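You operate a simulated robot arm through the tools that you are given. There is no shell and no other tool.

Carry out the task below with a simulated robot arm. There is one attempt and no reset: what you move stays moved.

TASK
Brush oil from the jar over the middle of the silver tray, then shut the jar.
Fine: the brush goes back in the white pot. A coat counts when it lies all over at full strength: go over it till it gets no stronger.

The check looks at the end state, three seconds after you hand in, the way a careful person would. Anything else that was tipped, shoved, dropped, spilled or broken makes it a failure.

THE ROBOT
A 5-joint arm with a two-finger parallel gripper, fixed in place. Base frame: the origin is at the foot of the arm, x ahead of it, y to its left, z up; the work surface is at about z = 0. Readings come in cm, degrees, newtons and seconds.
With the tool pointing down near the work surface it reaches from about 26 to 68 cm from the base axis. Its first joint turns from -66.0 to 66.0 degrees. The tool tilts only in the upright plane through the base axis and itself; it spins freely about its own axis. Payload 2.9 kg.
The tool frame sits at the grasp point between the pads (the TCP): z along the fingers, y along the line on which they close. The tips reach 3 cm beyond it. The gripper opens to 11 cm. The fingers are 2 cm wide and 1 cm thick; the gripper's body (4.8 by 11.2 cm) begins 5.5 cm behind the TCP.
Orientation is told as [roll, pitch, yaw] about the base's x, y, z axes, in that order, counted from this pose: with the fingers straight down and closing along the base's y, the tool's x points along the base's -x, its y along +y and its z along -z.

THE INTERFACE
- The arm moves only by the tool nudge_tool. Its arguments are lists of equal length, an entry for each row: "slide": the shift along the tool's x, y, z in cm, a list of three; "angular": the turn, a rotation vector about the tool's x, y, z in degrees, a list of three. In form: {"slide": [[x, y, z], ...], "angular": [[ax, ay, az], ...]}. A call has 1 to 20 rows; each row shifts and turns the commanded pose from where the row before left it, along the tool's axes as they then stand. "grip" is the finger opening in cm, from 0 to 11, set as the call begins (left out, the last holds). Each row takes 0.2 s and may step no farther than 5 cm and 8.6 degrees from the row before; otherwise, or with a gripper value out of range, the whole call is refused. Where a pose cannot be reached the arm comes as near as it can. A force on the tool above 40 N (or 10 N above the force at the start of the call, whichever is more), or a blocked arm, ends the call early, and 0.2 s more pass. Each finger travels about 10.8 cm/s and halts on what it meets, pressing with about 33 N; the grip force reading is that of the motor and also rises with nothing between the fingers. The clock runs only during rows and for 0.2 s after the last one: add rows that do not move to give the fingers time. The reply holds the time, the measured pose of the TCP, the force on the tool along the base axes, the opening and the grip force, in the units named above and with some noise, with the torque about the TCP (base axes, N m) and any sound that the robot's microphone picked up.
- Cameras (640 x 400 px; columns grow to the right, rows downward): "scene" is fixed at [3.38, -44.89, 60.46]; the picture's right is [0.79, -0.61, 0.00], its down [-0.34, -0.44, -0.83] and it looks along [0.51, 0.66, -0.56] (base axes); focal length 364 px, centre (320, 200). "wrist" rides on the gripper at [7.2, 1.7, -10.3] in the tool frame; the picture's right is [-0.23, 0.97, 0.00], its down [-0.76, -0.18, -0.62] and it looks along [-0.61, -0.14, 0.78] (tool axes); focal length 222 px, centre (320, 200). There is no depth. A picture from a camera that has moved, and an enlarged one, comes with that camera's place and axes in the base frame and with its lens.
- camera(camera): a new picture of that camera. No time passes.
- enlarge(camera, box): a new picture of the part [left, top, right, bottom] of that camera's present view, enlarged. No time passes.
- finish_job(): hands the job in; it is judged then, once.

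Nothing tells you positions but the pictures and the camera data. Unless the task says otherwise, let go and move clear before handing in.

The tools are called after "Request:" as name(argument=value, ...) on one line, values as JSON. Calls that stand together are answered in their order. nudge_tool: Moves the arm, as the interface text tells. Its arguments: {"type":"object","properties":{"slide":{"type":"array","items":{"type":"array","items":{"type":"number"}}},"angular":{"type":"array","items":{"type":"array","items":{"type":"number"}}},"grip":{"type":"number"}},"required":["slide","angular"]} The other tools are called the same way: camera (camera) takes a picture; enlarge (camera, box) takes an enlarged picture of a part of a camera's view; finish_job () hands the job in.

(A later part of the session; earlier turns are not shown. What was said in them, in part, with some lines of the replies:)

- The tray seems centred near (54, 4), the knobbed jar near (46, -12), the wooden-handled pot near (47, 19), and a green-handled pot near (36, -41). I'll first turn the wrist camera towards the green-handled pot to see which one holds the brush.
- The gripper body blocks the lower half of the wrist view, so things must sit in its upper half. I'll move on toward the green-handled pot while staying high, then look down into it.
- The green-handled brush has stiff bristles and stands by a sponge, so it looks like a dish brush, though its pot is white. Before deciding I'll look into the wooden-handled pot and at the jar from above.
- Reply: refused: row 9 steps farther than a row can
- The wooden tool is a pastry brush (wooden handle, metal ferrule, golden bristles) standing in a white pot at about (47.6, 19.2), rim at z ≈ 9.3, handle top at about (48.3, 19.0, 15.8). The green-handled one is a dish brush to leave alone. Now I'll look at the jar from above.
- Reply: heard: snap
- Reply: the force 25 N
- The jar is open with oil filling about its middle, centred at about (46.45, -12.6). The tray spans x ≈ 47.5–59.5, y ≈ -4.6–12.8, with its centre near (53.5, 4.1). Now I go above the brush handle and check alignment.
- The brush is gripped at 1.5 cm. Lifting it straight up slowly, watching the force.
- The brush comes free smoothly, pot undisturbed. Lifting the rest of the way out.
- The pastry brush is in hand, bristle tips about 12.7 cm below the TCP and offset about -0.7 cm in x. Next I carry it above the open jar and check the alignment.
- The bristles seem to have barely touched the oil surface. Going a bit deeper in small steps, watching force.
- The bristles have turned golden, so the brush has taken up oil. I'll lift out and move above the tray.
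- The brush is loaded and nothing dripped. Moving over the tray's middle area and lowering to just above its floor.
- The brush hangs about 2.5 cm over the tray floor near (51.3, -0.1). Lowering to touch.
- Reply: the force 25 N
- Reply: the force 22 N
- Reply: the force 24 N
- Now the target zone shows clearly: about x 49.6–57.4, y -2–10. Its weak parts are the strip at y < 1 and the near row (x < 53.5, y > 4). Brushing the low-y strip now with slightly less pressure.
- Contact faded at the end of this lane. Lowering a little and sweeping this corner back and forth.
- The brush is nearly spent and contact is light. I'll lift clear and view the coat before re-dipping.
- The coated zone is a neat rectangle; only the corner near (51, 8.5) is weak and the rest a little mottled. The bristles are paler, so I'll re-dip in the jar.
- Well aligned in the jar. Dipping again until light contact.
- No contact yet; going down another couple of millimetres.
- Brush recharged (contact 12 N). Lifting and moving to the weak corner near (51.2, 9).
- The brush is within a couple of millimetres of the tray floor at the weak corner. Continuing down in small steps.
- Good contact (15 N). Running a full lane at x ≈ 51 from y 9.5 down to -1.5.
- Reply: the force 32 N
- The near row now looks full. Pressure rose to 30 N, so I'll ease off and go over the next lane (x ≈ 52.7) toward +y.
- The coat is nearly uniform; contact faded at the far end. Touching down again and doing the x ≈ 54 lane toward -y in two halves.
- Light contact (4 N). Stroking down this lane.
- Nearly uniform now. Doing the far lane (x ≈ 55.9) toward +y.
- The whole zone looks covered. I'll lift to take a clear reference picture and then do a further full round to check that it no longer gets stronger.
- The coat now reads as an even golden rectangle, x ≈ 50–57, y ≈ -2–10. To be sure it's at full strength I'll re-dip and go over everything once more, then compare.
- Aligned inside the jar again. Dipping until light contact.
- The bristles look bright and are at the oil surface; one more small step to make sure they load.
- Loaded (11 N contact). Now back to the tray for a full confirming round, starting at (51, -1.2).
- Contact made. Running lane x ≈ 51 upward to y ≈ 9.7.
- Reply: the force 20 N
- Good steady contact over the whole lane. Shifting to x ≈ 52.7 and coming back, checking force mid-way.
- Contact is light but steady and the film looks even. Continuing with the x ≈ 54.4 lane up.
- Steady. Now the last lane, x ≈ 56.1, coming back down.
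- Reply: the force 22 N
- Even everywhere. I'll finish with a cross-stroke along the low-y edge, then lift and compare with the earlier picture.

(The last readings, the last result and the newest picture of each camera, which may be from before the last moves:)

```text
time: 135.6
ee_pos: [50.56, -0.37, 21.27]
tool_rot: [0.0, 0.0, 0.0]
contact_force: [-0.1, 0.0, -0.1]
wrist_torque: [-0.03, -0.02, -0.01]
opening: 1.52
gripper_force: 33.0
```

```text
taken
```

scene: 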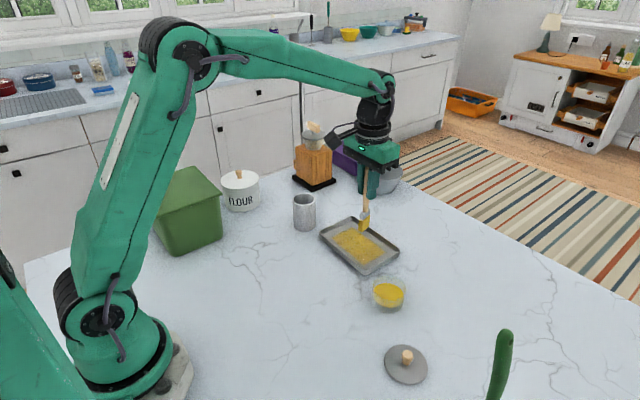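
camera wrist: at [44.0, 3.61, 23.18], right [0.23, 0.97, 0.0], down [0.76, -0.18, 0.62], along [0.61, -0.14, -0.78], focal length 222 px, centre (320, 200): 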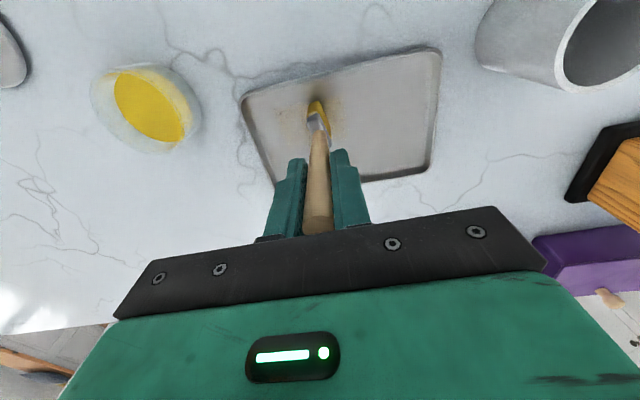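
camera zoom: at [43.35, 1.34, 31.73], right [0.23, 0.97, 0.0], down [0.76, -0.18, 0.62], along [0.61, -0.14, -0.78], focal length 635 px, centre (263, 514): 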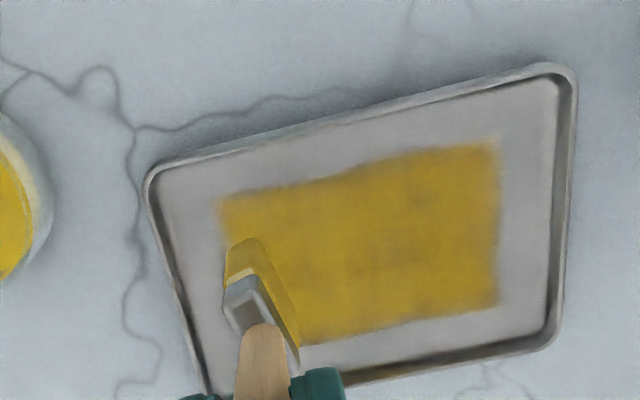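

The coat is unchanged from the earlier picture, so it's at full strength. There's a tiny bright speck left of the tray in the scene view that I want to check.

Request:
enlarge(camera="scene", box=[296, 222, 336, 252])

Request:
enlarge(camera="scene", box=[335, 225, 390, 270])

Request:
enlarge(camera="wrist", box=[290, 60, 430, 150])

```text
13.33 times, centred on (316, 237) of scene
camera zoom: at [3.38, -44.89, 60.46], right [0.79, -0.61, 0.0], down [-0.34, -0.44, -0.83], along [0.51, 0.66, -0.56], focal length 4850 px, centre (373, -293)
```

zoom: 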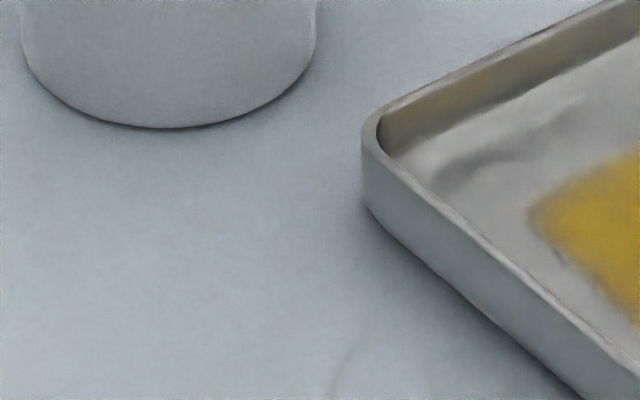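

```text
8.89 times, centred on (362, 248) of scene
camera zoom: at [3.38, -44.89, 60.46], right [0.79, -0.61, 0.0], down [-0.34, -0.44, -0.83], along [0.51, 0.66, -0.56], focal length 3234 px, centre (-58, -222)
```

zoom: 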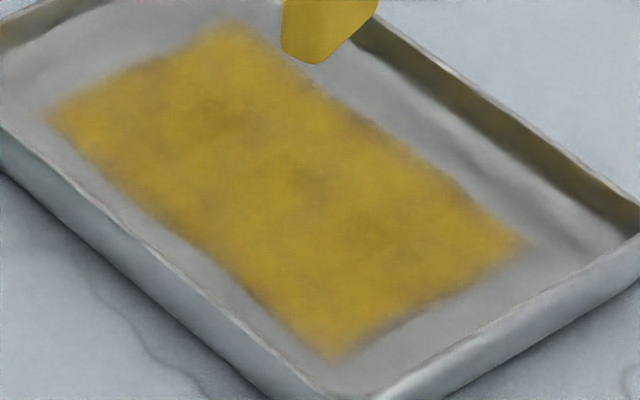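

```text
4.44 times, centred on (360, 105) of wrist
camera zoom: at [43.35, 1.34, 31.73], right [0.23, 0.97, 0.0], down [0.76, -0.18, 0.62], along [0.61, -0.14, -0.78], focal length 987 px, centre (142, 622)
```

zoom: 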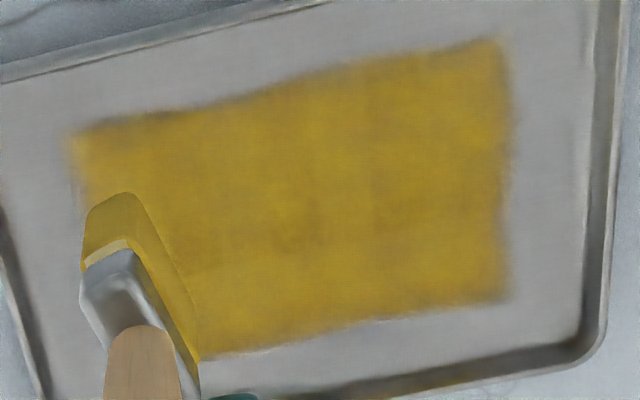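

No drip, just a rendering glint; the coat is even right across. Now returning the brush: raise, then move above the white pot at (47.5, 19.2).

Request:
nudge_tool(slide=[[0, 0, -2], [0, 0, -3], [0.61, 3.91, 0], [0.61, 3.91, 0], [0.61, 3.91, 0], [0.61, 3.91, 0], [0.61, 3.91, 0], [0, 0, 0]], angular=[[0, 0, 0], [0, 0, 0], [0, 0, 0], [0, 0, 0], [0, 0, 0], [0, 0, 0], [0, 0, 0], [0, 0, 0]])

Request:
enlarge(camera="wrist", box=[240, 40, 400, 160])

Request:
enlarge(camera="scene", box=[250, 120, 370, 240])

```text
time: 137.4
ee_pos: [47.98, 19.37, 26.33]
tool_rot: [0.0, 0.0, -0.1]
contact_force: [-0.2, 0.3, -0.1]
wrist_torque: [-0.02, 0.0, 0.02]
opening: 1.53
gripper_force: 33.2
```

```text
3.33 times, centred on (320, 100) of wrist
camera zoom: at [40.62, 21.12, 36.62], right [0.23, 0.97, 0.0], down [0.76, -0.18, 0.62], along [0.61, -0.14, -0.78], focal length 740 px, centre (320, 533)
```

zoom: 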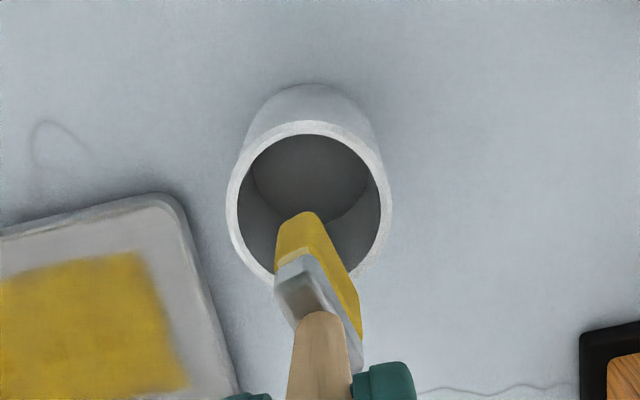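

```text
3.33 times, centred on (310, 180) of scene
camera zoom: at [3.38, -44.89, 60.46], right [0.79, -0.61, 0.0], down [-0.34, -0.44, -0.83], along [0.51, 0.66, -0.56], focal length 1213 px, centre (353, 267)
```

zoom: 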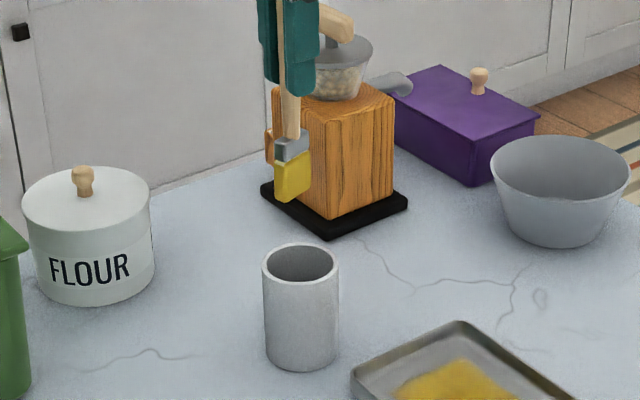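

The pot's rim centre is at (47.55, 19.2). I'll shift slightly so the bristle head is centred and lower it into the pot in stages.

Request:
nudge_tool(slide=[[0.65, -0.2, 0], [0, 0, 2], [0, 0, 1.2], [0, 0, 0]], angular=[[0, 0, 0], [0, 0, 0], [0, 0, 0], [0, 0, 0]])

Request:
enlarge(camera="wrist", box=[240, 40, 400, 160])

Request:
enlarge(camera="scene", box=[260, 150, 350, 240])

```text
time: 138.4
ee_pos: [47.19, 19.06, 22.96]
tool_rot: [-0.1, 0.1, 0.1]
contact_force: [-0.9, -0.5, 0.0]
wrist_torque: [0.02, 0.01, 0.0]
opening: 1.55
gripper_force: 33.1
```

```text
3.33 times, centred on (320, 100) of wrist
camera zoom: at [39.89, 20.77, 33.34], right [0.23, 0.97, 0.0], down [0.76, -0.18, 0.62], along [0.61, -0.14, -0.78], focal length 740 px, centre (320, 533)
```

zoom: 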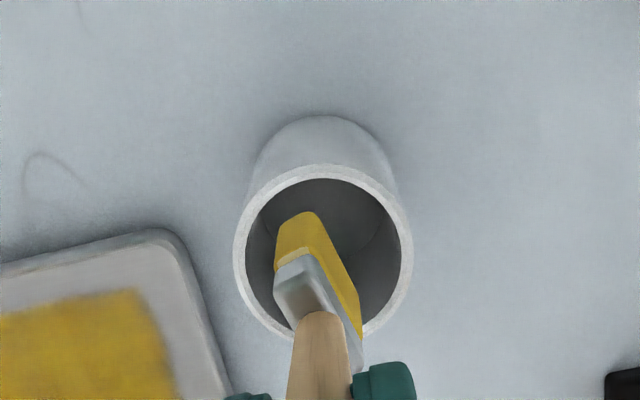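

```text
4.44 times, centred on (305, 195) of scene
camera zoom: at [3.38, -44.89, 60.46], right [0.79, -0.61, 0.0], down [-0.34, -0.44, -0.83], along [0.51, 0.66, -0.56], focal length 1617 px, centre (387, 222)
```

zoom: 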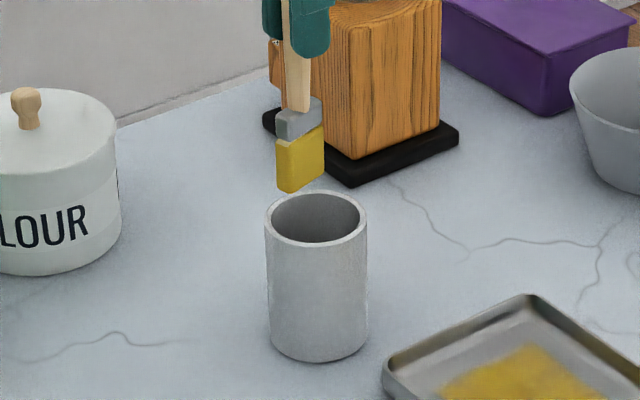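

By combining both cameras I get the pot's rim centre at (47.7, 19.1), z ≈ 8.5, with the bristle head about 0.4 cm short in x. I'll shift +0.4 in x, then lower slowly while checking the force.

Request:
nudge_tool(slide=[[-0.4, 0, 0], [0, 0, 1], [0, 0, 1], [0, 0, 0]], angular=[[0, 0, 0], [0, 0, 0], [0, 0, 0], [0, 0, 0]])

Request:
enlarge(camera="wrist", box=[270, 60, 370, 140])

Request:
enlarge(camera="scene", box=[270, 160, 340, 240])

```text
time: 139.4
ee_pos: [47.59, 19.08, 20.92]
tool_rot: [0.1, 0.0, 0.0]
contact_force: [-0.9, -0.6, 0.0]
wrist_torque: [-0.03, 0.01, -0.01]
opening: 1.54
gripper_force: 33.2
```

```text
5.00 times, centred on (320, 100) of wrist
camera zoom: at [40.3, 20.75, 31.36], right [0.23, 0.97, 0.0], down [0.76, -0.18, 0.62], along [0.61, -0.14, -0.78], focal length 1111 px, centre (320, 700)
```

zoom: 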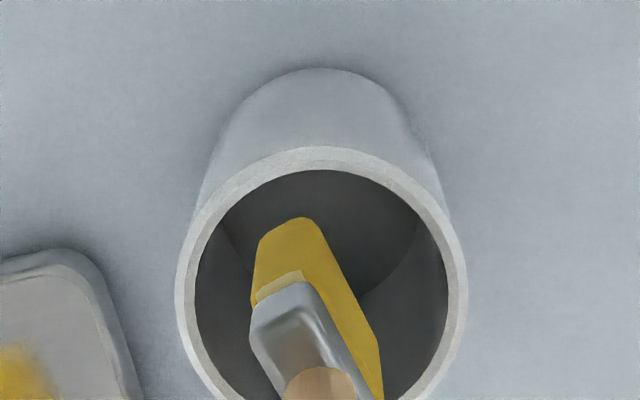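

```text
5.00 times, centred on (305, 200) of scene
camera zoom: at [3.38, -44.89, 60.46], right [0.79, -0.61, 0.0], down [-0.34, -0.44, -0.83], along [0.51, 0.66, -0.56], focal length 1819 px, centre (395, 200)
```

zoom: 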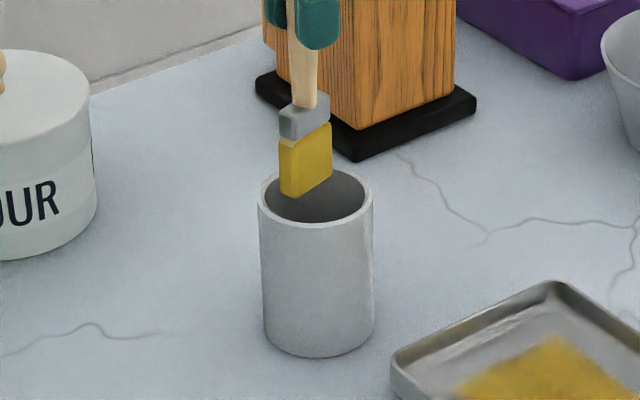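

The head is now inside the rim outline in both views. Lowering further.

Request:
nudge_tool(slide=[[0, 0, 0.8], [0, 0, 0.8], [0, 0, 0.8], [0, 0, 0]], angular=[[0, 0, 0], [0, 0, 0], [0, 0, 0], [0, 0, 0]])

Request:
enlarge(camera="wrist", box=[270, 60, 370, 140])

Request:
enlarge(camera="scene", box=[270, 160, 340, 240])

```text
time: 140.4
ee_pos: [47.46, 19.08, 18.6]
tool_rot: [0.0, 0.0, 0.1]
contact_force: [-0.1, -0.1, -0.3]
wrist_torque: [-0.02, 0.01, 0.01]
opening: 1.53
gripper_force: 33.1
```

```text
5.00 times, centred on (320, 100) of wrist
camera zoom: at [40.26, 20.72, 28.86], right [0.23, 0.97, 0.0], down [0.76, -0.18, 0.62], along [0.61, -0.14, -0.78], focal length 1111 px, centre (320, 700)
```

zoom: 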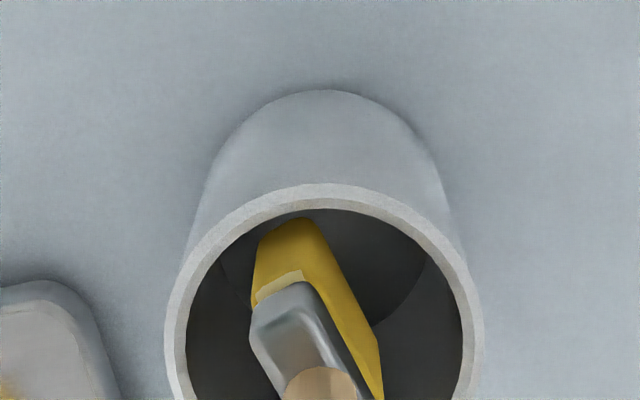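

```text
5.00 times, centred on (305, 200) of scene
camera zoom: at [3.38, -44.89, 60.46], right [0.79, -0.61, 0.0], down [-0.34, -0.44, -0.83], along [0.51, 0.66, -0.56], focal length 1819 px, centre (395, 200)
```

zoom: 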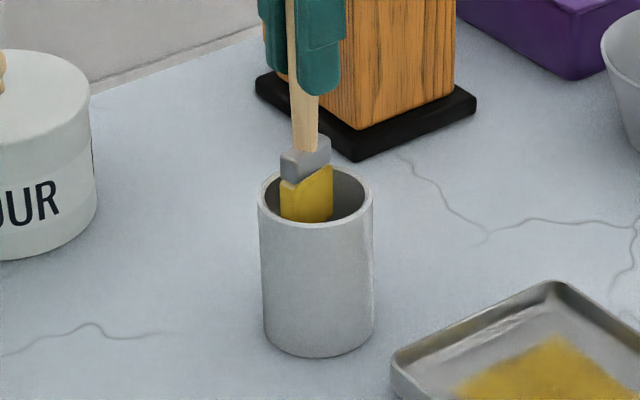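

The bristles are inside the pot without contact. Continuing down toward the pot's floor.

Request:
nudge_tool(slide=[[-0.15, 0, 1], [0, 0, 1], [0, 0, 1], [0, 0, 1], [0, 0, 0.8], [0, 0, 0]], angular=[[0, 0, 0], [0, 0, 0], [0, 0, 0], [0, 0, 0], [0, 0, 0], [0, 0, 0]])

Request:
enlarge(camera="scene", box=[270, 160, 340, 240])

Request:
camera(camera="wrist")

```text
time: 141.8
ee_pos: [47.8, 19.19, 13.9]
tool_rot: [-0.1, 0.1, 0.0]
contact_force: [-0.2, 0.4, 0.2]
wrist_torque: [-0.01, -0.03, 0.0]
opening: 1.53
gripper_force: 32.8
```

```text
5.00 times, centred on (305, 200) of scene
camera zoom: at [3.38, -44.89, 60.46], right [0.79, -0.61, 0.0], down [-0.34, -0.44, -0.83], along [0.51, 0.66, -0.56], focal length 1819 px, centre (395, 200)
```

zoom: 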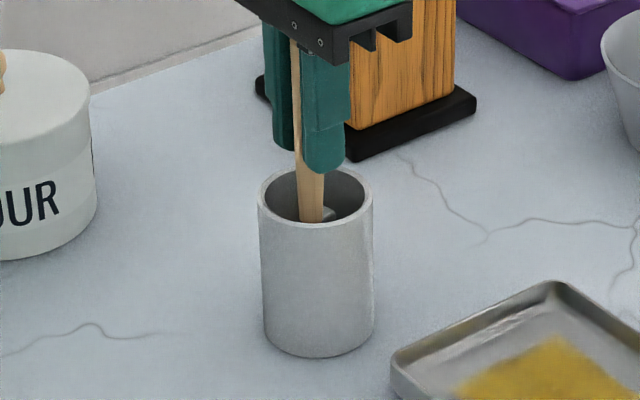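

```text
taken
camera wrist: at [40.51, 20.79, 24.22], right [0.23, 0.97, 0.0], down [0.76, -0.18, 0.62], along [0.61, -0.14, -0.78], focal length 222 px, centre (320, 200)
```

wrist: 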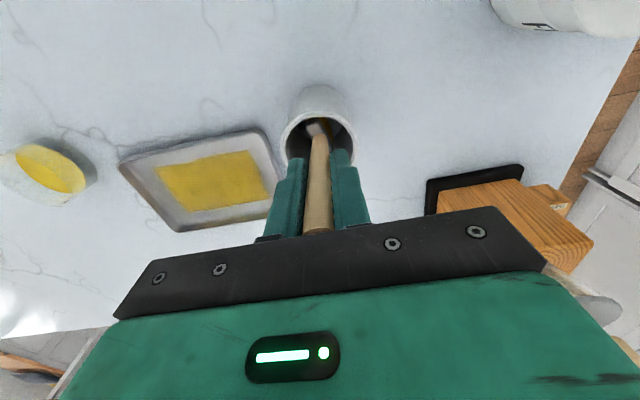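

Almost down (TCP z 13.9, no contact). Easing the last bit to the pot's floor.

Request:
nudge_tool(slide=[[0, 0, 0.5], [0, 0, 0.3], [0, 0, 0]], angular=[[0, 0, 0], [0, 0, 0], [0, 0, 0]])

Request:
nudge_tool(slide=[[0, 0, 0.2], [0, 0, 0]], angular=[[0, 0, 0], [0, 0, 0]])

```text
time: 142.6
ee_pos: [47.75, 19.03, 13.1]
tool_rot: [0.0, 0.1, 0.0]
contact_force: [-0.8, 0.0, -0.2]
wrist_torque: [0.02, 0.02, -0.03]
opening: 1.52
gripper_force: 32.8
```

```text
time: 143.2
ee_pos: [47.83, 18.95, 12.72]
tool_rot: [0.0, 0.0, 0.0]
contact_force: [0.5, -0.2, -0.9]
wrist_torque: [-0.06, 0.01, 0.01]
opening: 1.55
gripper_force: 32.8
```

Request:
nudge_tool(slide=[[0, 0, 0.12], [0, 0, 0]], angular=[[0, 0, 0], [0, 0, 0]])

Request:
enlarge(camera="scene", box=[270, 160, 340, 240])

```text
time: 143.8
ee_pos: [47.71, 19.13, 12.68]
tool_rot: [0.1, -0.1, 0.1]
contact_force: [0.4, 0.7, 0.6]
wrist_torque: [0.05, 0.01, -0.02]
opening: 1.53
gripper_force: 33.1
```

```text
5.00 times, centred on (305, 200) of scene
camera zoom: at [3.38, -44.89, 60.46], right [0.79, -0.61, 0.0], down [-0.34, -0.44, -0.83], along [0.51, 0.66, -0.56], focal length 1819 px, centre (395, 200)
```

zoom: 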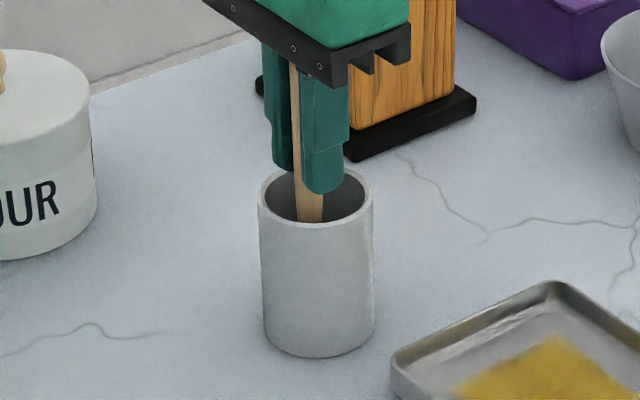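

The bristles should be at or within a millimetre or two of the floor; the tips are still above the rim. Releasing the brush.

Request:
nudge_tool(slide=[[0, 0, 0], [0, 0, 0], [0, 0, 0], [0, 0, 0]], angular=[[0, 0, 0], [0, 0, 0], [0, 0, 0], [0, 0, 0]], grip=6)

Request:
enlarge(camera="scene", box=[270, 140, 340, 240])

Request:
camera(camera="wrist")

```text
time: 144.8
ee_pos: [47.71, 19.18, 12.64]
tool_rot: [0.0, 0.0, 0.1]
contact_force: [0.8, 0.0, -0.3]
wrist_torque: [-0.01, 0.04, 0.0]
opening: 5.99
gripper_force: 0.0
```

```text
4.00 times, centred on (305, 190) of scene
camera zoom: at [3.38, -44.89, 60.46], right [0.79, -0.61, 0.0], down [-0.34, -0.44, -0.83], along [0.51, 0.66, -0.56], focal length 1455 px, centre (380, 240)
```

zoom: 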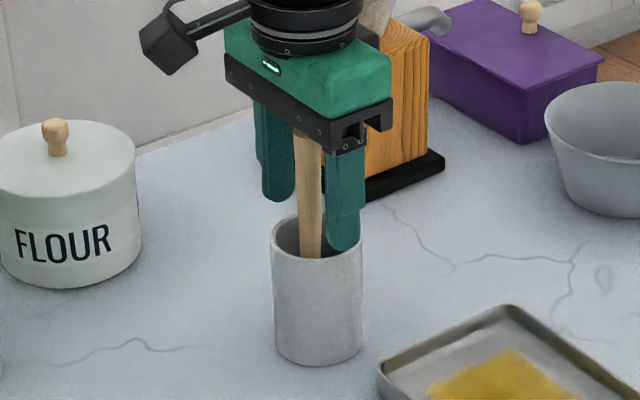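

```text
taken
camera wrist: at [40.41, 20.78, 23.04], right [0.23, 0.97, 0.0], down [0.76, -0.18, 0.62], along [0.61, -0.14, -0.78], focal length 222 px, centre (320, 200)
```

wrist: 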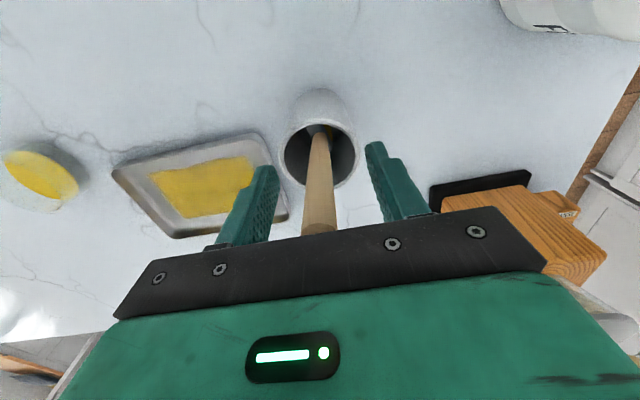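

The brush stands in the pot and is free of the fingers. Rising straight up.

Request:
nudge_tool(slide=[[0, 0, -1.5], [0, 0, -2.5], [0, 0, -4], [0, 0, -4], [0, 0, -4], [0, 0, 0]], angular=[[0, 0, 0], [0, 0, 0], [0, 0, 0], [0, 0, 0], [0, 0, 0], [0, 0, 0]])

Request:
enlarge(camera="scene", box=[250, 140, 350, 240])

Request:
camera(camera="wrist")

```text
time: 146.2
ee_pos: [47.57, 19.26, 28.72]
tool_rot: [-0.1, 0.0, 0.1]
contact_force: [-0.6, 0.8, -0.4]
wrist_torque: [-0.01, -0.02, -0.02]
opening: 5.99
gripper_force: 0.1
```

```text
4.00 times, centred on (300, 190) of scene
camera zoom: at [3.38, -44.89, 60.46], right [0.79, -0.61, 0.0], down [-0.34, -0.44, -0.83], along [0.51, 0.66, -0.56], focal length 1455 px, centre (400, 240)
```

zoom: 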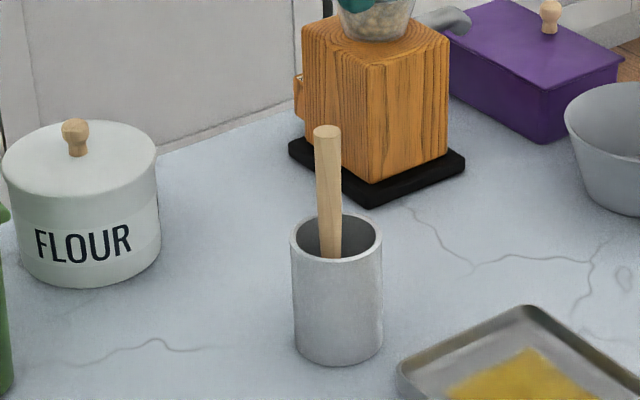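

```text
taken
camera wrist: at [40.28, 20.86, 39.09], right [0.23, 0.97, 0.0], down [0.76, -0.18, 0.62], along [0.61, -0.14, -0.78], focal length 222 px, centre (320, 200)
```

wrist: 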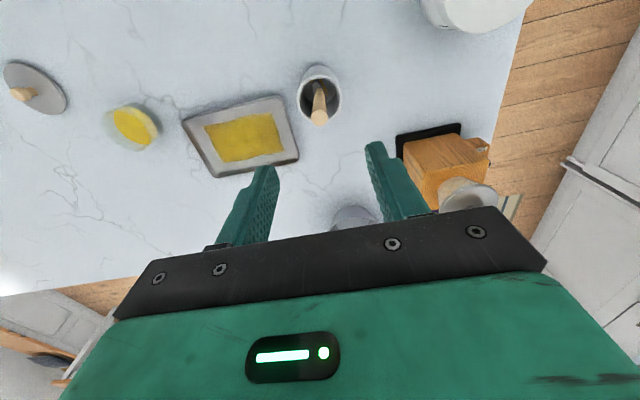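

The brush is back in the white pot, standing fine. Taking a clear look at the coat, then going to fetch the lid.

Request:
enlarge(camera="wrist", box=[170, 80, 310, 190])

Request:
nudge_tool(slide=[[0.95, -4.42, 0], [0.95, -4.42, 0], [0.95, -4.42, 0], [0.95, -4.42, 0], [0.95, -4.42, 0], [0.95, -4.42, 0], [0.95, -4.42, 0], [0.95, -4.42, 0], [0.95, -4.42, 0], [0.95, -4.42, 0], [0, 0, 0], [0, 0, 4], [0, 0, 4], [0, 0, 4], [0, 0, 0]], angular=[[0, 0, 0], [0, 0, 0], [0, 0, 0], [0, 0, 0], [0, 0, 0], [0, 0, 0], [0, 0, 0], [0, 0, 0], [0, 0, 0], [0, 0, 0], [0, 0, 0], [0, 0, 0], [0, 0, 0], [0, 0, 0], [0, 0, 0]], grip=5)

Request:
camera(camera="wrist")

Request:
enlarge(camera="wrist", box=[240, 60, 400, 180])

```text
3.64 times, centred on (240, 135) of wrist
camera zoom: at [40.28, 20.86, 39.09], right [0.23, 0.97, 0.0], down [0.76, -0.18, 0.62], along [0.61, -0.14, -0.78], focal length 808 px, centre (611, 436)
```

zoom: 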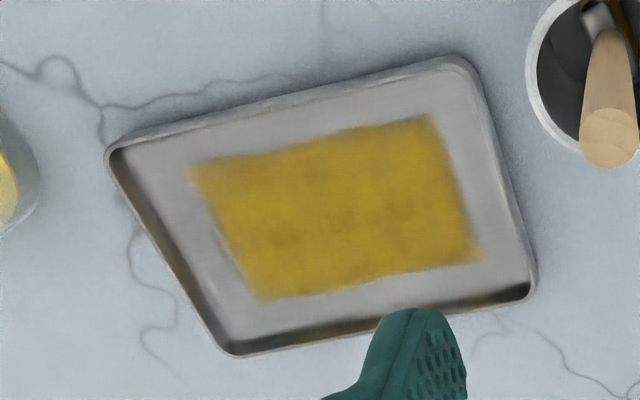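

```text
time: 149.4
ee_pos: [37.85, -25.0, 16.53]
tool_rot: [0.0, 0.0, 0.1]
contact_force: [0.4, 0.7, 0.4]
wrist_torque: [-0.03, -0.01, 0.0]
opening: 5.02
gripper_force: 0.0
```

```text
taken
camera wrist: at [30.71, -23.36, 26.92], right [0.23, 0.97, 0.0], down [0.76, -0.18, 0.62], along [0.61, -0.14, -0.78], focal length 222 px, centre (320, 200)
```

wrist: 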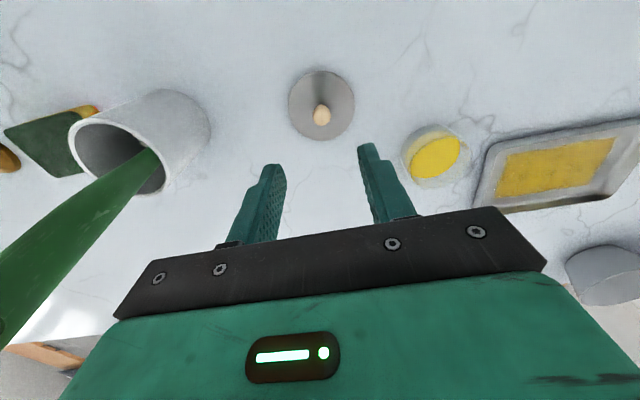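

```text
3.33 times, centred on (320, 120) of wrist
camera zoom: at [30.71, -23.36, 26.92], right [0.23, 0.97, 0.0], down [0.76, -0.18, 0.62], along [0.61, -0.14, -0.78], focal length 740 px, centre (320, 467)
```

zoom: 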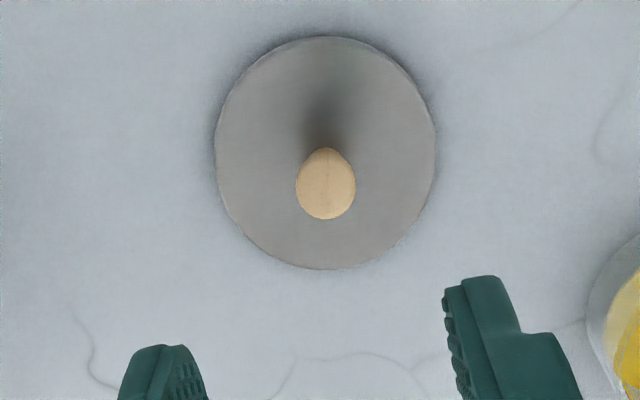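

The coat looks even and the lid's knob is almost exactly on the tool axis. Lowering toward the knob with a small correction.

Request:
nudge_tool(slide=[[-0.1, 0.15, 3.5], [0, 0, 3], [0, 0, 2.5], [0, 0, 0]], angular=[[0, 0, 0], [0, 0, 0], [0, 0, 0], [0, 0, 0]])

Request:
camera(camera="wrist")

```text
time: 150.4
ee_pos: [38.47, -24.84, 7.72]
tool_rot: [0.0, 0.1, 0.1]
contact_force: [-0.9, 0.4, -0.1]
wrist_torque: [0.01, 0.01, 0.0]
opening: 5.0
gripper_force: 0.0
```

```text
taken
camera wrist: at [31.18, -23.21, 18.08], right [0.23, 0.97, 0.0], down [0.76, -0.18, 0.62], along [0.61, -0.14, -0.78], focal length 222 px, centre (320, 200)
```

wrist: 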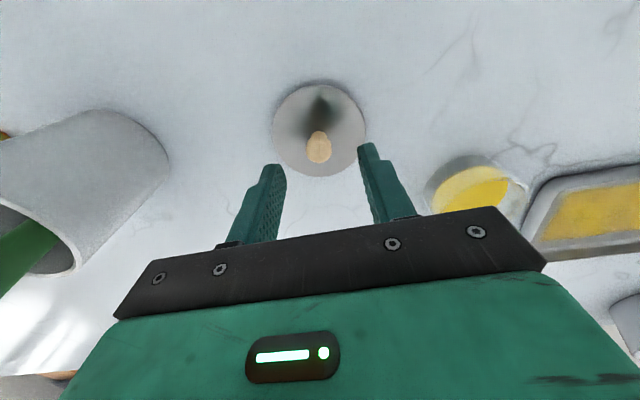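

I'm about 0.3 cm too far in x; correcting and going down around the knob.

Request:
nudge_tool(slide=[[0.3, -0.1, 1], [0, 0, 1], [0, 0, 0.8], [0, 0, 0]], angular=[[0, 0, 0], [0, 0, 0], [0, 0, 0], [0, 0, 0]])

Request:
enlarge(camera="scene", box=[340, 300, 480, 400])

Request:
camera(camera="wrist")

```text
time: 151.4
ee_pos: [38.01, -25.04, 4.81]
tool_rot: [0.0, 0.0, 0.1]
contact_force: [0.2, 1.1, 0.0]
wrist_torque: [0.0, 0.02, 0.0]
opening: 5.02
gripper_force: 0.1
```

```text
4.00 times, centred on (410, 350) of scene
camera zoom: at [3.38, -44.89, 60.46], right [0.79, -0.61, 0.0], down [-0.34, -0.44, -0.83], along [0.51, 0.66, -0.56], focal length 1455 px, centre (-40, -400)
```

zoom: 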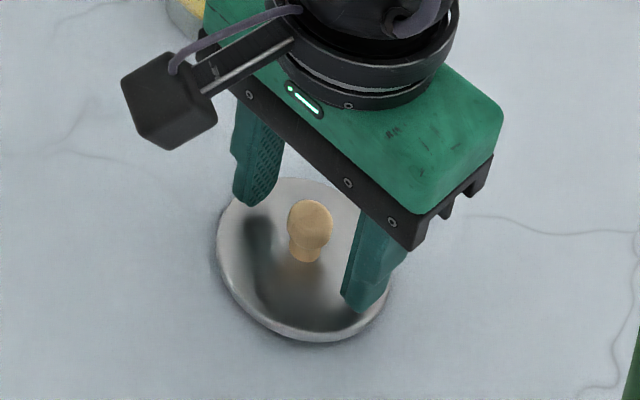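

```text
taken
camera wrist: at [30.73, -23.39, 15.29], right [0.23, 0.97, 0.0], down [0.76, -0.18, 0.62], along [0.61, -0.14, -0.78], focal length 222 px, centre (320, 200)
```

wrist: 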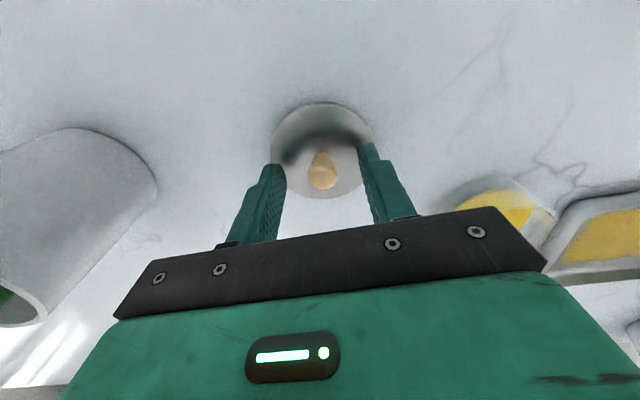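

Well centred around the knob. Closing to pick up the lid.

Request:
nudge_tool(slide=[[0, 0.12, 0.15], [0, 0, 0]], angular=[[0, 0, 0], [0, 0, 0]])

Request:
nudge_tool(slide=[[0, 0, 0], [0, 0, 0], [0, 0, 0], [0, 0, 0]], angular=[[0, 0, 0], [0, 0, 0], [0, 0, 0], [0, 0, 0]], grip=0.5)

Request:
camera(camera="wrist")

```text
time: 152.0
ee_pos: [38.0, -24.96, 4.75]
tool_rot: [0.0, 0.0, 0.0]
contact_force: [-0.2, -0.3, 0.4]
wrist_torque: [-0.01, 0.0, -0.01]
opening: 5.02
gripper_force: 0.0
```

```text
time: 153.0
ee_pos: [38.07, -25.0, 4.69]
tool_rot: [0.0, 0.0, 0.1]
contact_force: [-0.1, 0.3, -0.2]
wrist_torque: [-0.02, -0.02, -0.02]
opening: 1.64
gripper_force: 32.9
```

```text
taken
camera wrist: at [30.7, -23.31, 15.1], right [0.23, 0.97, 0.0], down [0.76, -0.18, 0.62], along [0.61, -0.14, -0.78], focal length 222 px, centre (320, 200)
```

wrist: 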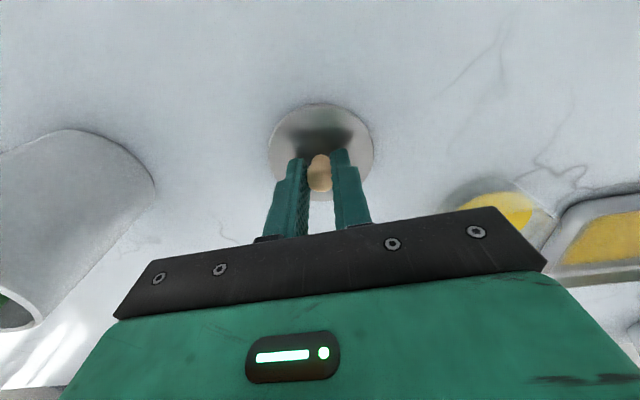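

The lid is held just as when I took it off. Carrying it above the jar at (46.4, -12.6).

Request:
nudge_tool(slide=[[0, 0, -1], [0, 0, -3], [0, 0, -4], [0, 0, -4], [-2.08, 3.09, 0], [-2.08, 3.09, 0], [-2.08, 3.09, 0], [-2.08, 3.09, 0], [0, 0, 0], [0, 0, 3], [0, 0, 2], [0, 0, 0]], angular=[[0, 0, 0], [0, 0, 0], [0, 0, 0], [0, 0, 0], [0, 0, 0], [0, 0, 0], [0, 0, 0], [0, 0, 0], [0, 0, 0], [0, 0, 0], [0, 0, 0], [0, 0, 0]])

Request:
enlarge(camera="wrist", box=[240, 60, 400, 220])

Request:
enlarge(camera="scene", box=[350, 240, 430, 320])

```text
time: 155.6
ee_pos: [46.27, -12.73, 11.79]
tool_rot: [0.0, 0.0, -0.1]
contact_force: [0.7, 0.3, -0.9]
wrist_torque: [0.01, 0.0, -0.01]
opening: 1.62
gripper_force: 33.4
```

```text
2.50 times, centred on (320, 140) of wrist
camera zoom: at [39.06, -11.06, 22.15], right [0.23, 0.97, 0.0], down [0.76, -0.18, 0.62], along [0.61, -0.14, -0.78], focal length 555 px, centre (320, 350)
```

zoom: 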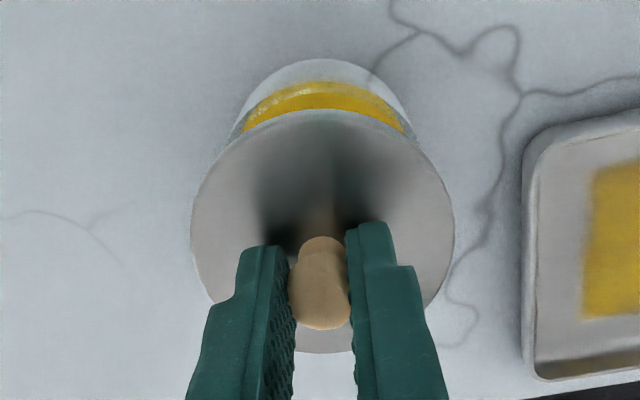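

```text
5.00 times, centred on (390, 280) of scene
camera zoom: at [3.38, -44.89, 60.46], right [0.79, -0.61, 0.0], down [-0.34, -0.44, -0.83], along [0.51, 0.66, -0.56], focal length 1819 px, centre (-30, -200)
```

zoom: 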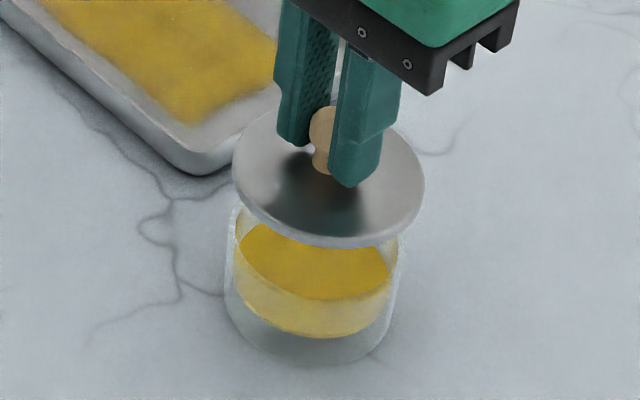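

Lid is over the jar. Small correction and lowering to just above the seat.

Request:
nudge_tool(slide=[[-0.1, 0.1, 1.2], [0, 0, 1], [0, 0, 0.6], [0, 0, 0]], angular=[[0, 0, 0], [0, 0, 0], [0, 0, 0], [0, 0, 0]])

Request:
enlarge(camera="wrist", box=[240, 60, 400, 220])

Request:
enlarge(camera="scene", box=[350, 240, 430, 320])

```text
time: 156.6
ee_pos: [46.46, -12.46, 8.89]
tool_rot: [0.0, 0.0, -0.1]
contact_force: [-0.9, -0.3, 0.0]
wrist_torque: [0.01, 0.02, 0.04]
opening: 1.64
gripper_force: 33.4
```

```text
2.50 times, centred on (320, 140) of wrist
camera zoom: at [39.13, -10.83, 19.29], right [0.23, 0.97, 0.0], down [0.76, -0.18, 0.62], along [0.61, -0.14, -0.78], focal length 555 px, centre (320, 350)
```

zoom: 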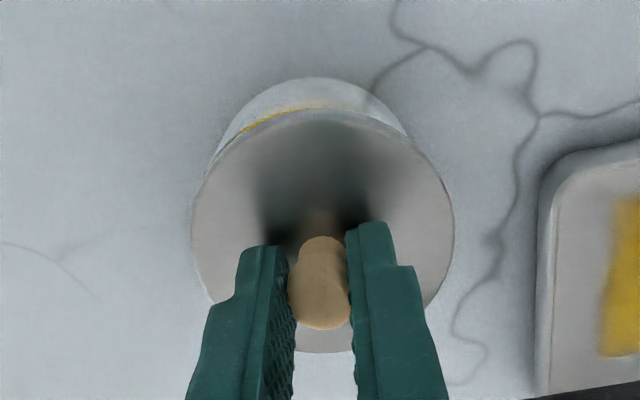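

```text
5.00 times, centred on (390, 280) of scene
camera zoom: at [3.38, -44.89, 60.46], right [0.79, -0.61, 0.0], down [-0.34, -0.44, -0.83], along [0.51, 0.66, -0.56], focal length 1819 px, centre (-30, -200)
```

zoom: 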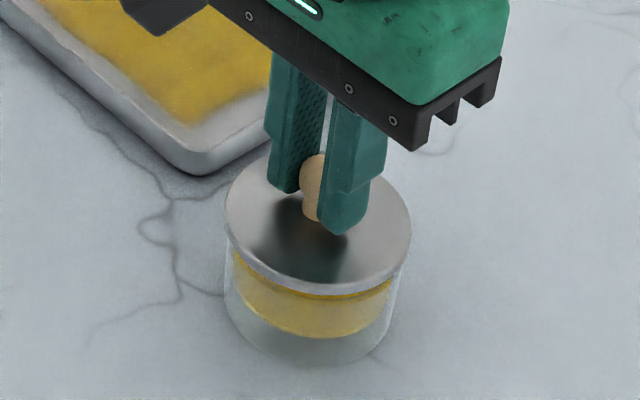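

The lid is about 0.2 cm too far to +y (oil visible on one side only). Correcting, then lowering to the seat.

Request:
nudge_tool(slide=[[0, -0.18, 0], [0, 0, 0.3], [0, 0, 0.2], [0, 0, 0]], angular=[[0, 0, 0], [0, 0, 0], [0, 0, 0], [0, 0, 0]])

Request:
enlarge(camera="wrist", box=[240, 60, 400, 220])

Request:
enlarge(camera="scene", box=[350, 240, 430, 320])

```text
time: 157.6
ee_pos: [46.43, -12.76, 8.41]
tool_rot: [0.1, 0.1, -0.1]
contact_force: [-0.4, 0.4, -1.6]
wrist_torque: [0.0, -0.01, -0.05]
opening: 1.62
gripper_force: 32.6
```

```text
2.50 times, centred on (320, 140) of wrist
camera zoom: at [39.05, -11.06, 18.78], right [0.23, 0.97, 0.0], down [0.76, -0.18, 0.62], along [0.61, -0.14, -0.78], focal length 555 px, centre (320, 350)
```

zoom: 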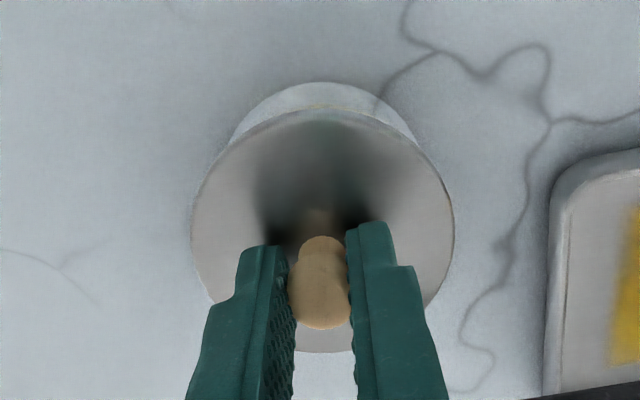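

```text
5.00 times, centred on (390, 280) of scene
camera zoom: at [3.38, -44.89, 60.46], right [0.79, -0.61, 0.0], down [-0.34, -0.44, -0.83], along [0.51, 0.66, -0.56], focal length 1819 px, centre (-30, -200)
```

zoom: 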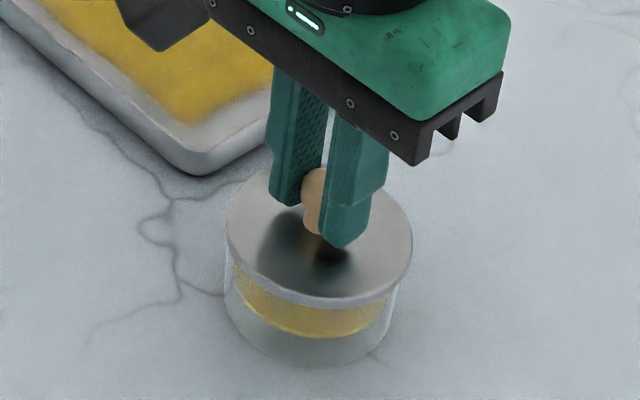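

Symmetric now. Lowering the last few millimetres.

Request:
nudge_tool(slide=[[0, 0, 0.2], [0, 0, 0]], angular=[[0, 0, 0], [0, 0, 0]])

Request:
nudge_tool(slide=[[0, 0, 0.15], [0, 0, 0]], angular=[[0, 0, 0], [0, 0, 0]])

```text
time: 158.2
ee_pos: [46.37, -12.63, 8.42]
tool_rot: [-0.1, -0.2, 0.0]
contact_force: [-12.1, 1.0, 24.1]
wrist_torque: [0.13, 0.45, 0.0]
opening: 1.61
gripper_force: 33.0
heard: snap
```

```text
time: 158.8
ee_pos: [46.43, -12.78, 8.09]
tool_rot: [-0.1, -0.2, 0.0]
contact_force: [-12.6, -1.5, 32.3]
wrist_torque: [-0.16, 0.24, -0.07]
opening: 1.61
gripper_force: 32.9
```

A snap was heard and force rose to about 30 N, as if the lid clicked home. Checking the pictures.

Request:
enlarge(camera="scene", box=[350, 240, 430, 320])

Request:
enlarge(camera="wrist", box=[240, 60, 400, 220])

```text
5.00 times, centred on (390, 280) of scene
camera zoom: at [3.36, -44.89, 60.47], right [0.79, -0.61, 0.0], down [-0.34, -0.44, -0.83], along [0.51, 0.66, -0.56], focal length 1819 px, centre (-30, -200)
```

zoom: 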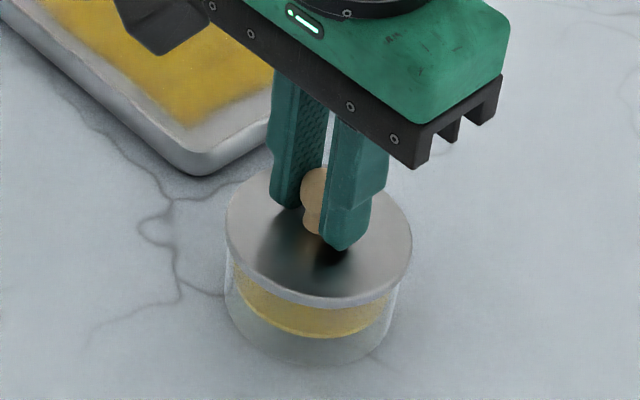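

```text
2.50 times, centred on (320, 140) of wrist
camera zoom: at [39.09, -11.03, 18.56], right [0.23, 0.97, 0.0], down [0.76, -0.18, 0.63], along [0.61, -0.14, -0.78], focal length 555 px, centre (320, 350)
```

zoom: 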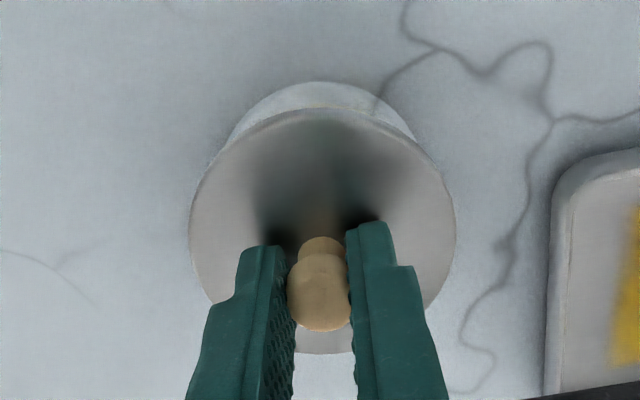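

The lid sits level at its original height. I'll relieve the downward pressure before opening the fingers.

Request:
nudge_tool(slide=[[0, 0, -0.2], [0, 0, 0]], angular=[[0, 0, 0], [0, 0, 0]])

```text
time: 159.4
ee_pos: [46.29, -12.58, 8.05]
tool_rot: [0.0, 0.0, 0.0]
contact_force: [3.5, -1.4, 3.0]
wrist_torque: [-0.13, -0.45, -0.02]
opening: 1.63
gripper_force: 33.4
```

Request:
nudge_tool(slide=[[0, 0, 0], [0, 0, 0], [0, 0, 0]], angular=[[0, 0, 0], [0, 0, 0], [0, 0, 0]], grip=5)

Request:
enlarge(camera="scene", box=[350, 240, 430, 320])

Request:
enlarge(camera="wrist", box=[240, 60, 400, 220])

```text
time: 160.2
ee_pos: [46.25, -12.61, 8.27]
tool_rot: [0.0, 0.0, 0.0]
contact_force: [-0.3, 0.9, -0.2]
wrist_torque: [-0.05, 0.01, 0.01]
opening: 5.0
gripper_force: 0.0
```

```text
5.00 times, centred on (390, 280) of scene
camera zoom: at [3.38, -44.89, 60.46], right [0.79, -0.61, 0.0], down [-0.34, -0.44, -0.83], along [0.51, 0.66, -0.56], focal length 1819 px, centre (-30, -200)
```

zoom: 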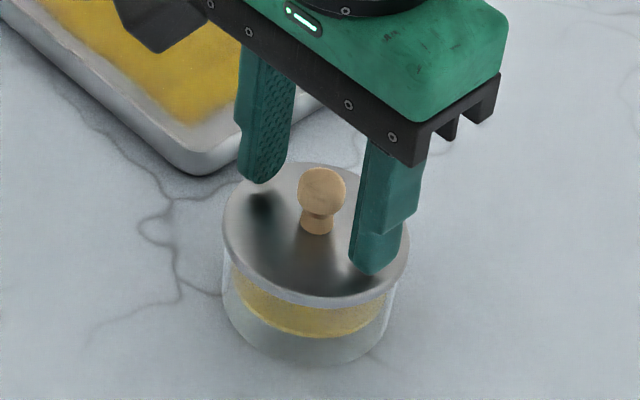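

```text
2.50 times, centred on (320, 140) of wrist
camera zoom: at [39.04, -10.99, 18.67], right [0.23, 0.97, 0.0], down [0.76, -0.18, 0.62], along [0.61, -0.14, -0.78], focal length 555 px, centre (320, 350)
```

zoom: 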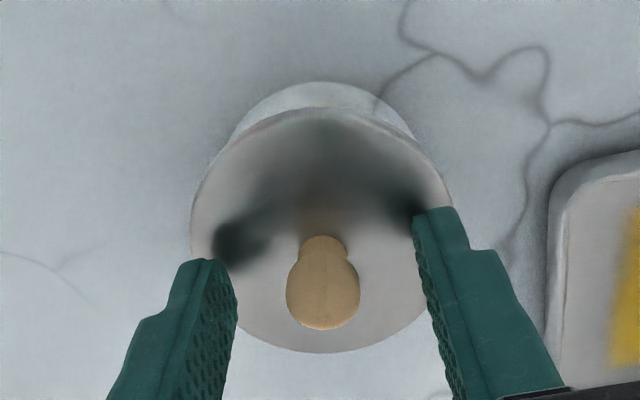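

The lid is back on the jar, matching the original picture. Rising straight up to inspect the whole scene.

Request:
nudge_tool(slide=[[0, 0, -1], [0, 0, -3], [0, 0, -4.5], [0, 0, -4.5], [0, 0, -4.5], [0, 0, -4.5], [0, 0, 0]], angular=[[0, 0, 0], [0, 0, 0], [0, 0, 0], [0, 0, 0], [0, 0, 0], [0, 0, 0], [0, 0, 0]])

Request:
camera(camera="scene")

Request:
enlarge(camera="scene", box=[350, 260, 430, 320])

Request:
camera(camera="wrist")

Request:
enlarge(camera="wrist", box=[240, 20, 480, 170])

```text
time: 161.8
ee_pos: [46.4, -12.77, 30.31]
tool_rot: [-0.1, 0.0, -0.1]
contact_force: [0.5, -0.2, 0.2]
wrist_torque: [0.01, -0.03, 0.02]
opening: 5.0
gripper_force: 0.1
```

```text
taken
```

scene: 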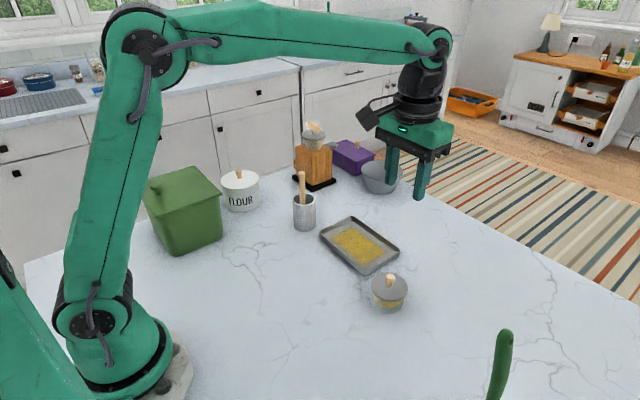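

```text
6.67 times, centred on (390, 290) of scene
camera zoom: at [3.38, -44.89, 60.46], right [0.79, -0.61, 0.0], down [-0.34, -0.44, -0.83], along [0.51, 0.66, -0.56], focal length 2425 px, centre (-147, -400)
```

zoom: 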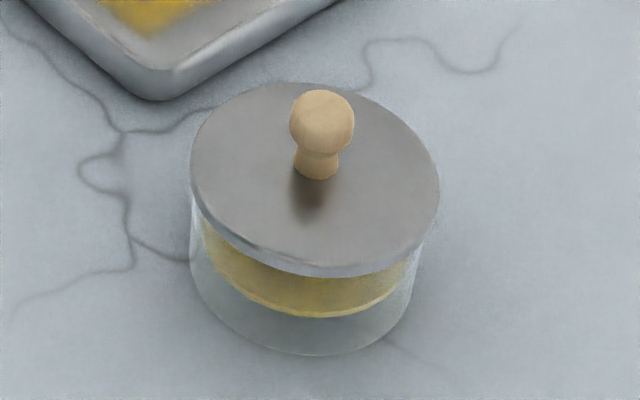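

```text
taken
camera wrist: at [39.16, -11.06, 40.75], right [0.23, 0.97, 0.0], down [0.76, -0.18, 0.62], along [0.61, -0.14, -0.78], focal length 222 px, centre (320, 200)
```

wrist: 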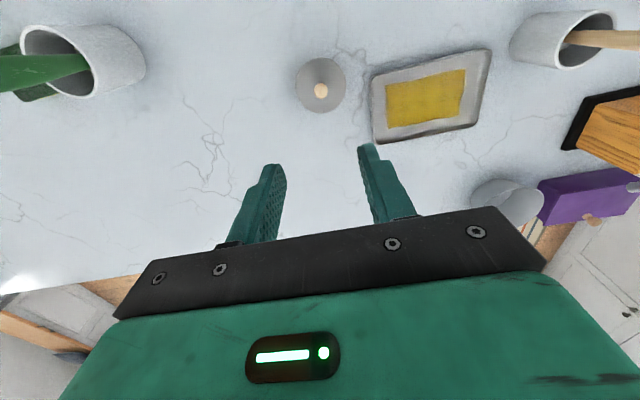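

```text
2.67 times, centred on (360, 95) of wrist
camera zoom: at [39.16, -11.06, 40.75], right [0.23, 0.97, 0.0], down [0.76, -0.18, 0.62], along [0.61, -0.14, -0.78], focal length 592 px, centre (213, 480)
```

zoom: 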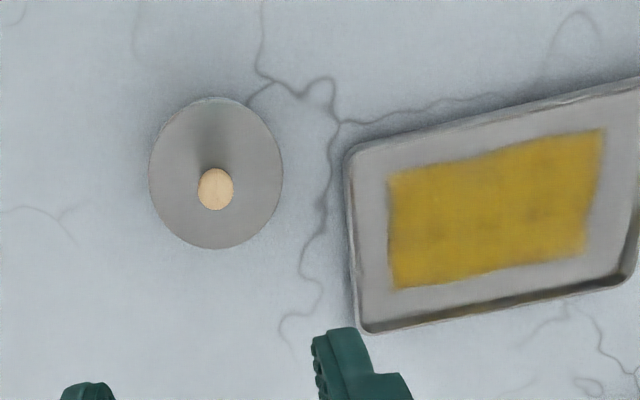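

Everything looks right: lid seated like at the start, brush in its pot, tray in place. I'll do one last close check of the coat before handing in.

Request:
nudge_tool(slide=[[-1.5, 4.5, 0], [-1.5, 4.5, 0], [-1.5, 4.5, 0], [0, 3, 0], [0, 0, 0]], angular=[[0, 0, 0], [0, 0, 0], [0, 0, 0], [0, 0, 0], [0, 0, 0]])

Request:
enlarge(camera="wrist", box=[240, 30, 400, 150])

Request:
enlarge(camera="scene", box=[315, 210, 405, 280])

Request:
enlarge(camera="scene", box=[270, 160, 340, 240])

```text
time: 163.0
ee_pos: [50.76, 3.73, 30.27]
tool_rot: [0.0, -0.1, 0.0]
contact_force: [0.2, 0.0, 0.3]
wrist_torque: [0.04, 0.0, -0.02]
opening: 5.0
gripper_force: 0.1
```

```text
3.33 times, centred on (320, 90) of wrist
camera zoom: at [43.38, 5.46, 40.72], right [0.23, 0.97, 0.0], down [0.76, -0.18, 0.62], along [0.61, -0.14, -0.78], focal length 740 px, centre (320, 567)
```

zoom: 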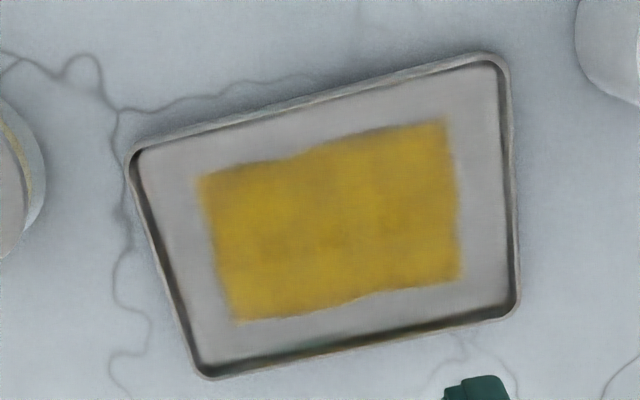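

```text
5.71 times, centred on (360, 245) of scene
camera zoom: at [3.38, -44.89, 60.46], right [0.79, -0.61, 0.0], down [-0.34, -0.44, -0.83], along [0.51, 0.66, -0.56], focal length 2079 px, centre (91, -57)
```

zoom: 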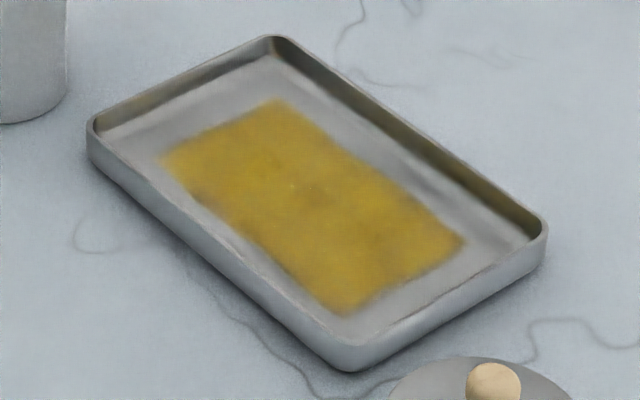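

```text
5.00 times, centred on (305, 200) of scene
camera zoom: at [3.38, -44.89, 60.46], right [0.79, -0.61, 0.0], down [-0.34, -0.44, -0.83], along [0.51, 0.66, -0.56], focal length 1819 px, centre (395, 200)
```

zoom: 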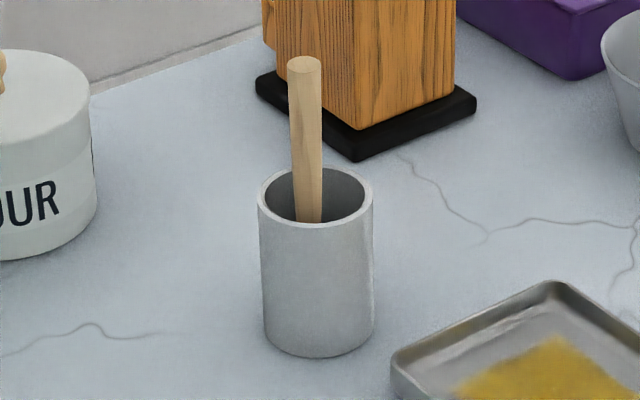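

The coat is even across the middle of the tray, the brush stands in the white pot it came from, and the jar is shut. Nothing else was disturbed and the arm is clear above the table. Handing in.

Request:
finish_job()

```text
The job is handed in.
```

The middle of the silver tray is coated with oil, the jar is shut again, and the brush is back in its white pot. The job is handed in.

- **Coat:** An even golden rectangle covers about 7.5 by 12 cm in the middle of the tray. I loaded the brush three times. The last full round made it no stronger in the pictures, so I take it to be at full strength. A slight mottling remains that did not change between rounds.
- **Jar:** I heard a snap as the lid went back on, and in the pictures it sits level and matches how it looked at the start. I also heard a snap when I first gripped the knob to open it, but saw no damage.
- **Brush:** I used the wooden-handled pastry brush. It stands in the pot it came from, next to the tray. The green-handled dish brush stands in another pale pot, and I left it alone.

I saw no drips, and nothing else was moved. The arm has let go and is clear above the table.
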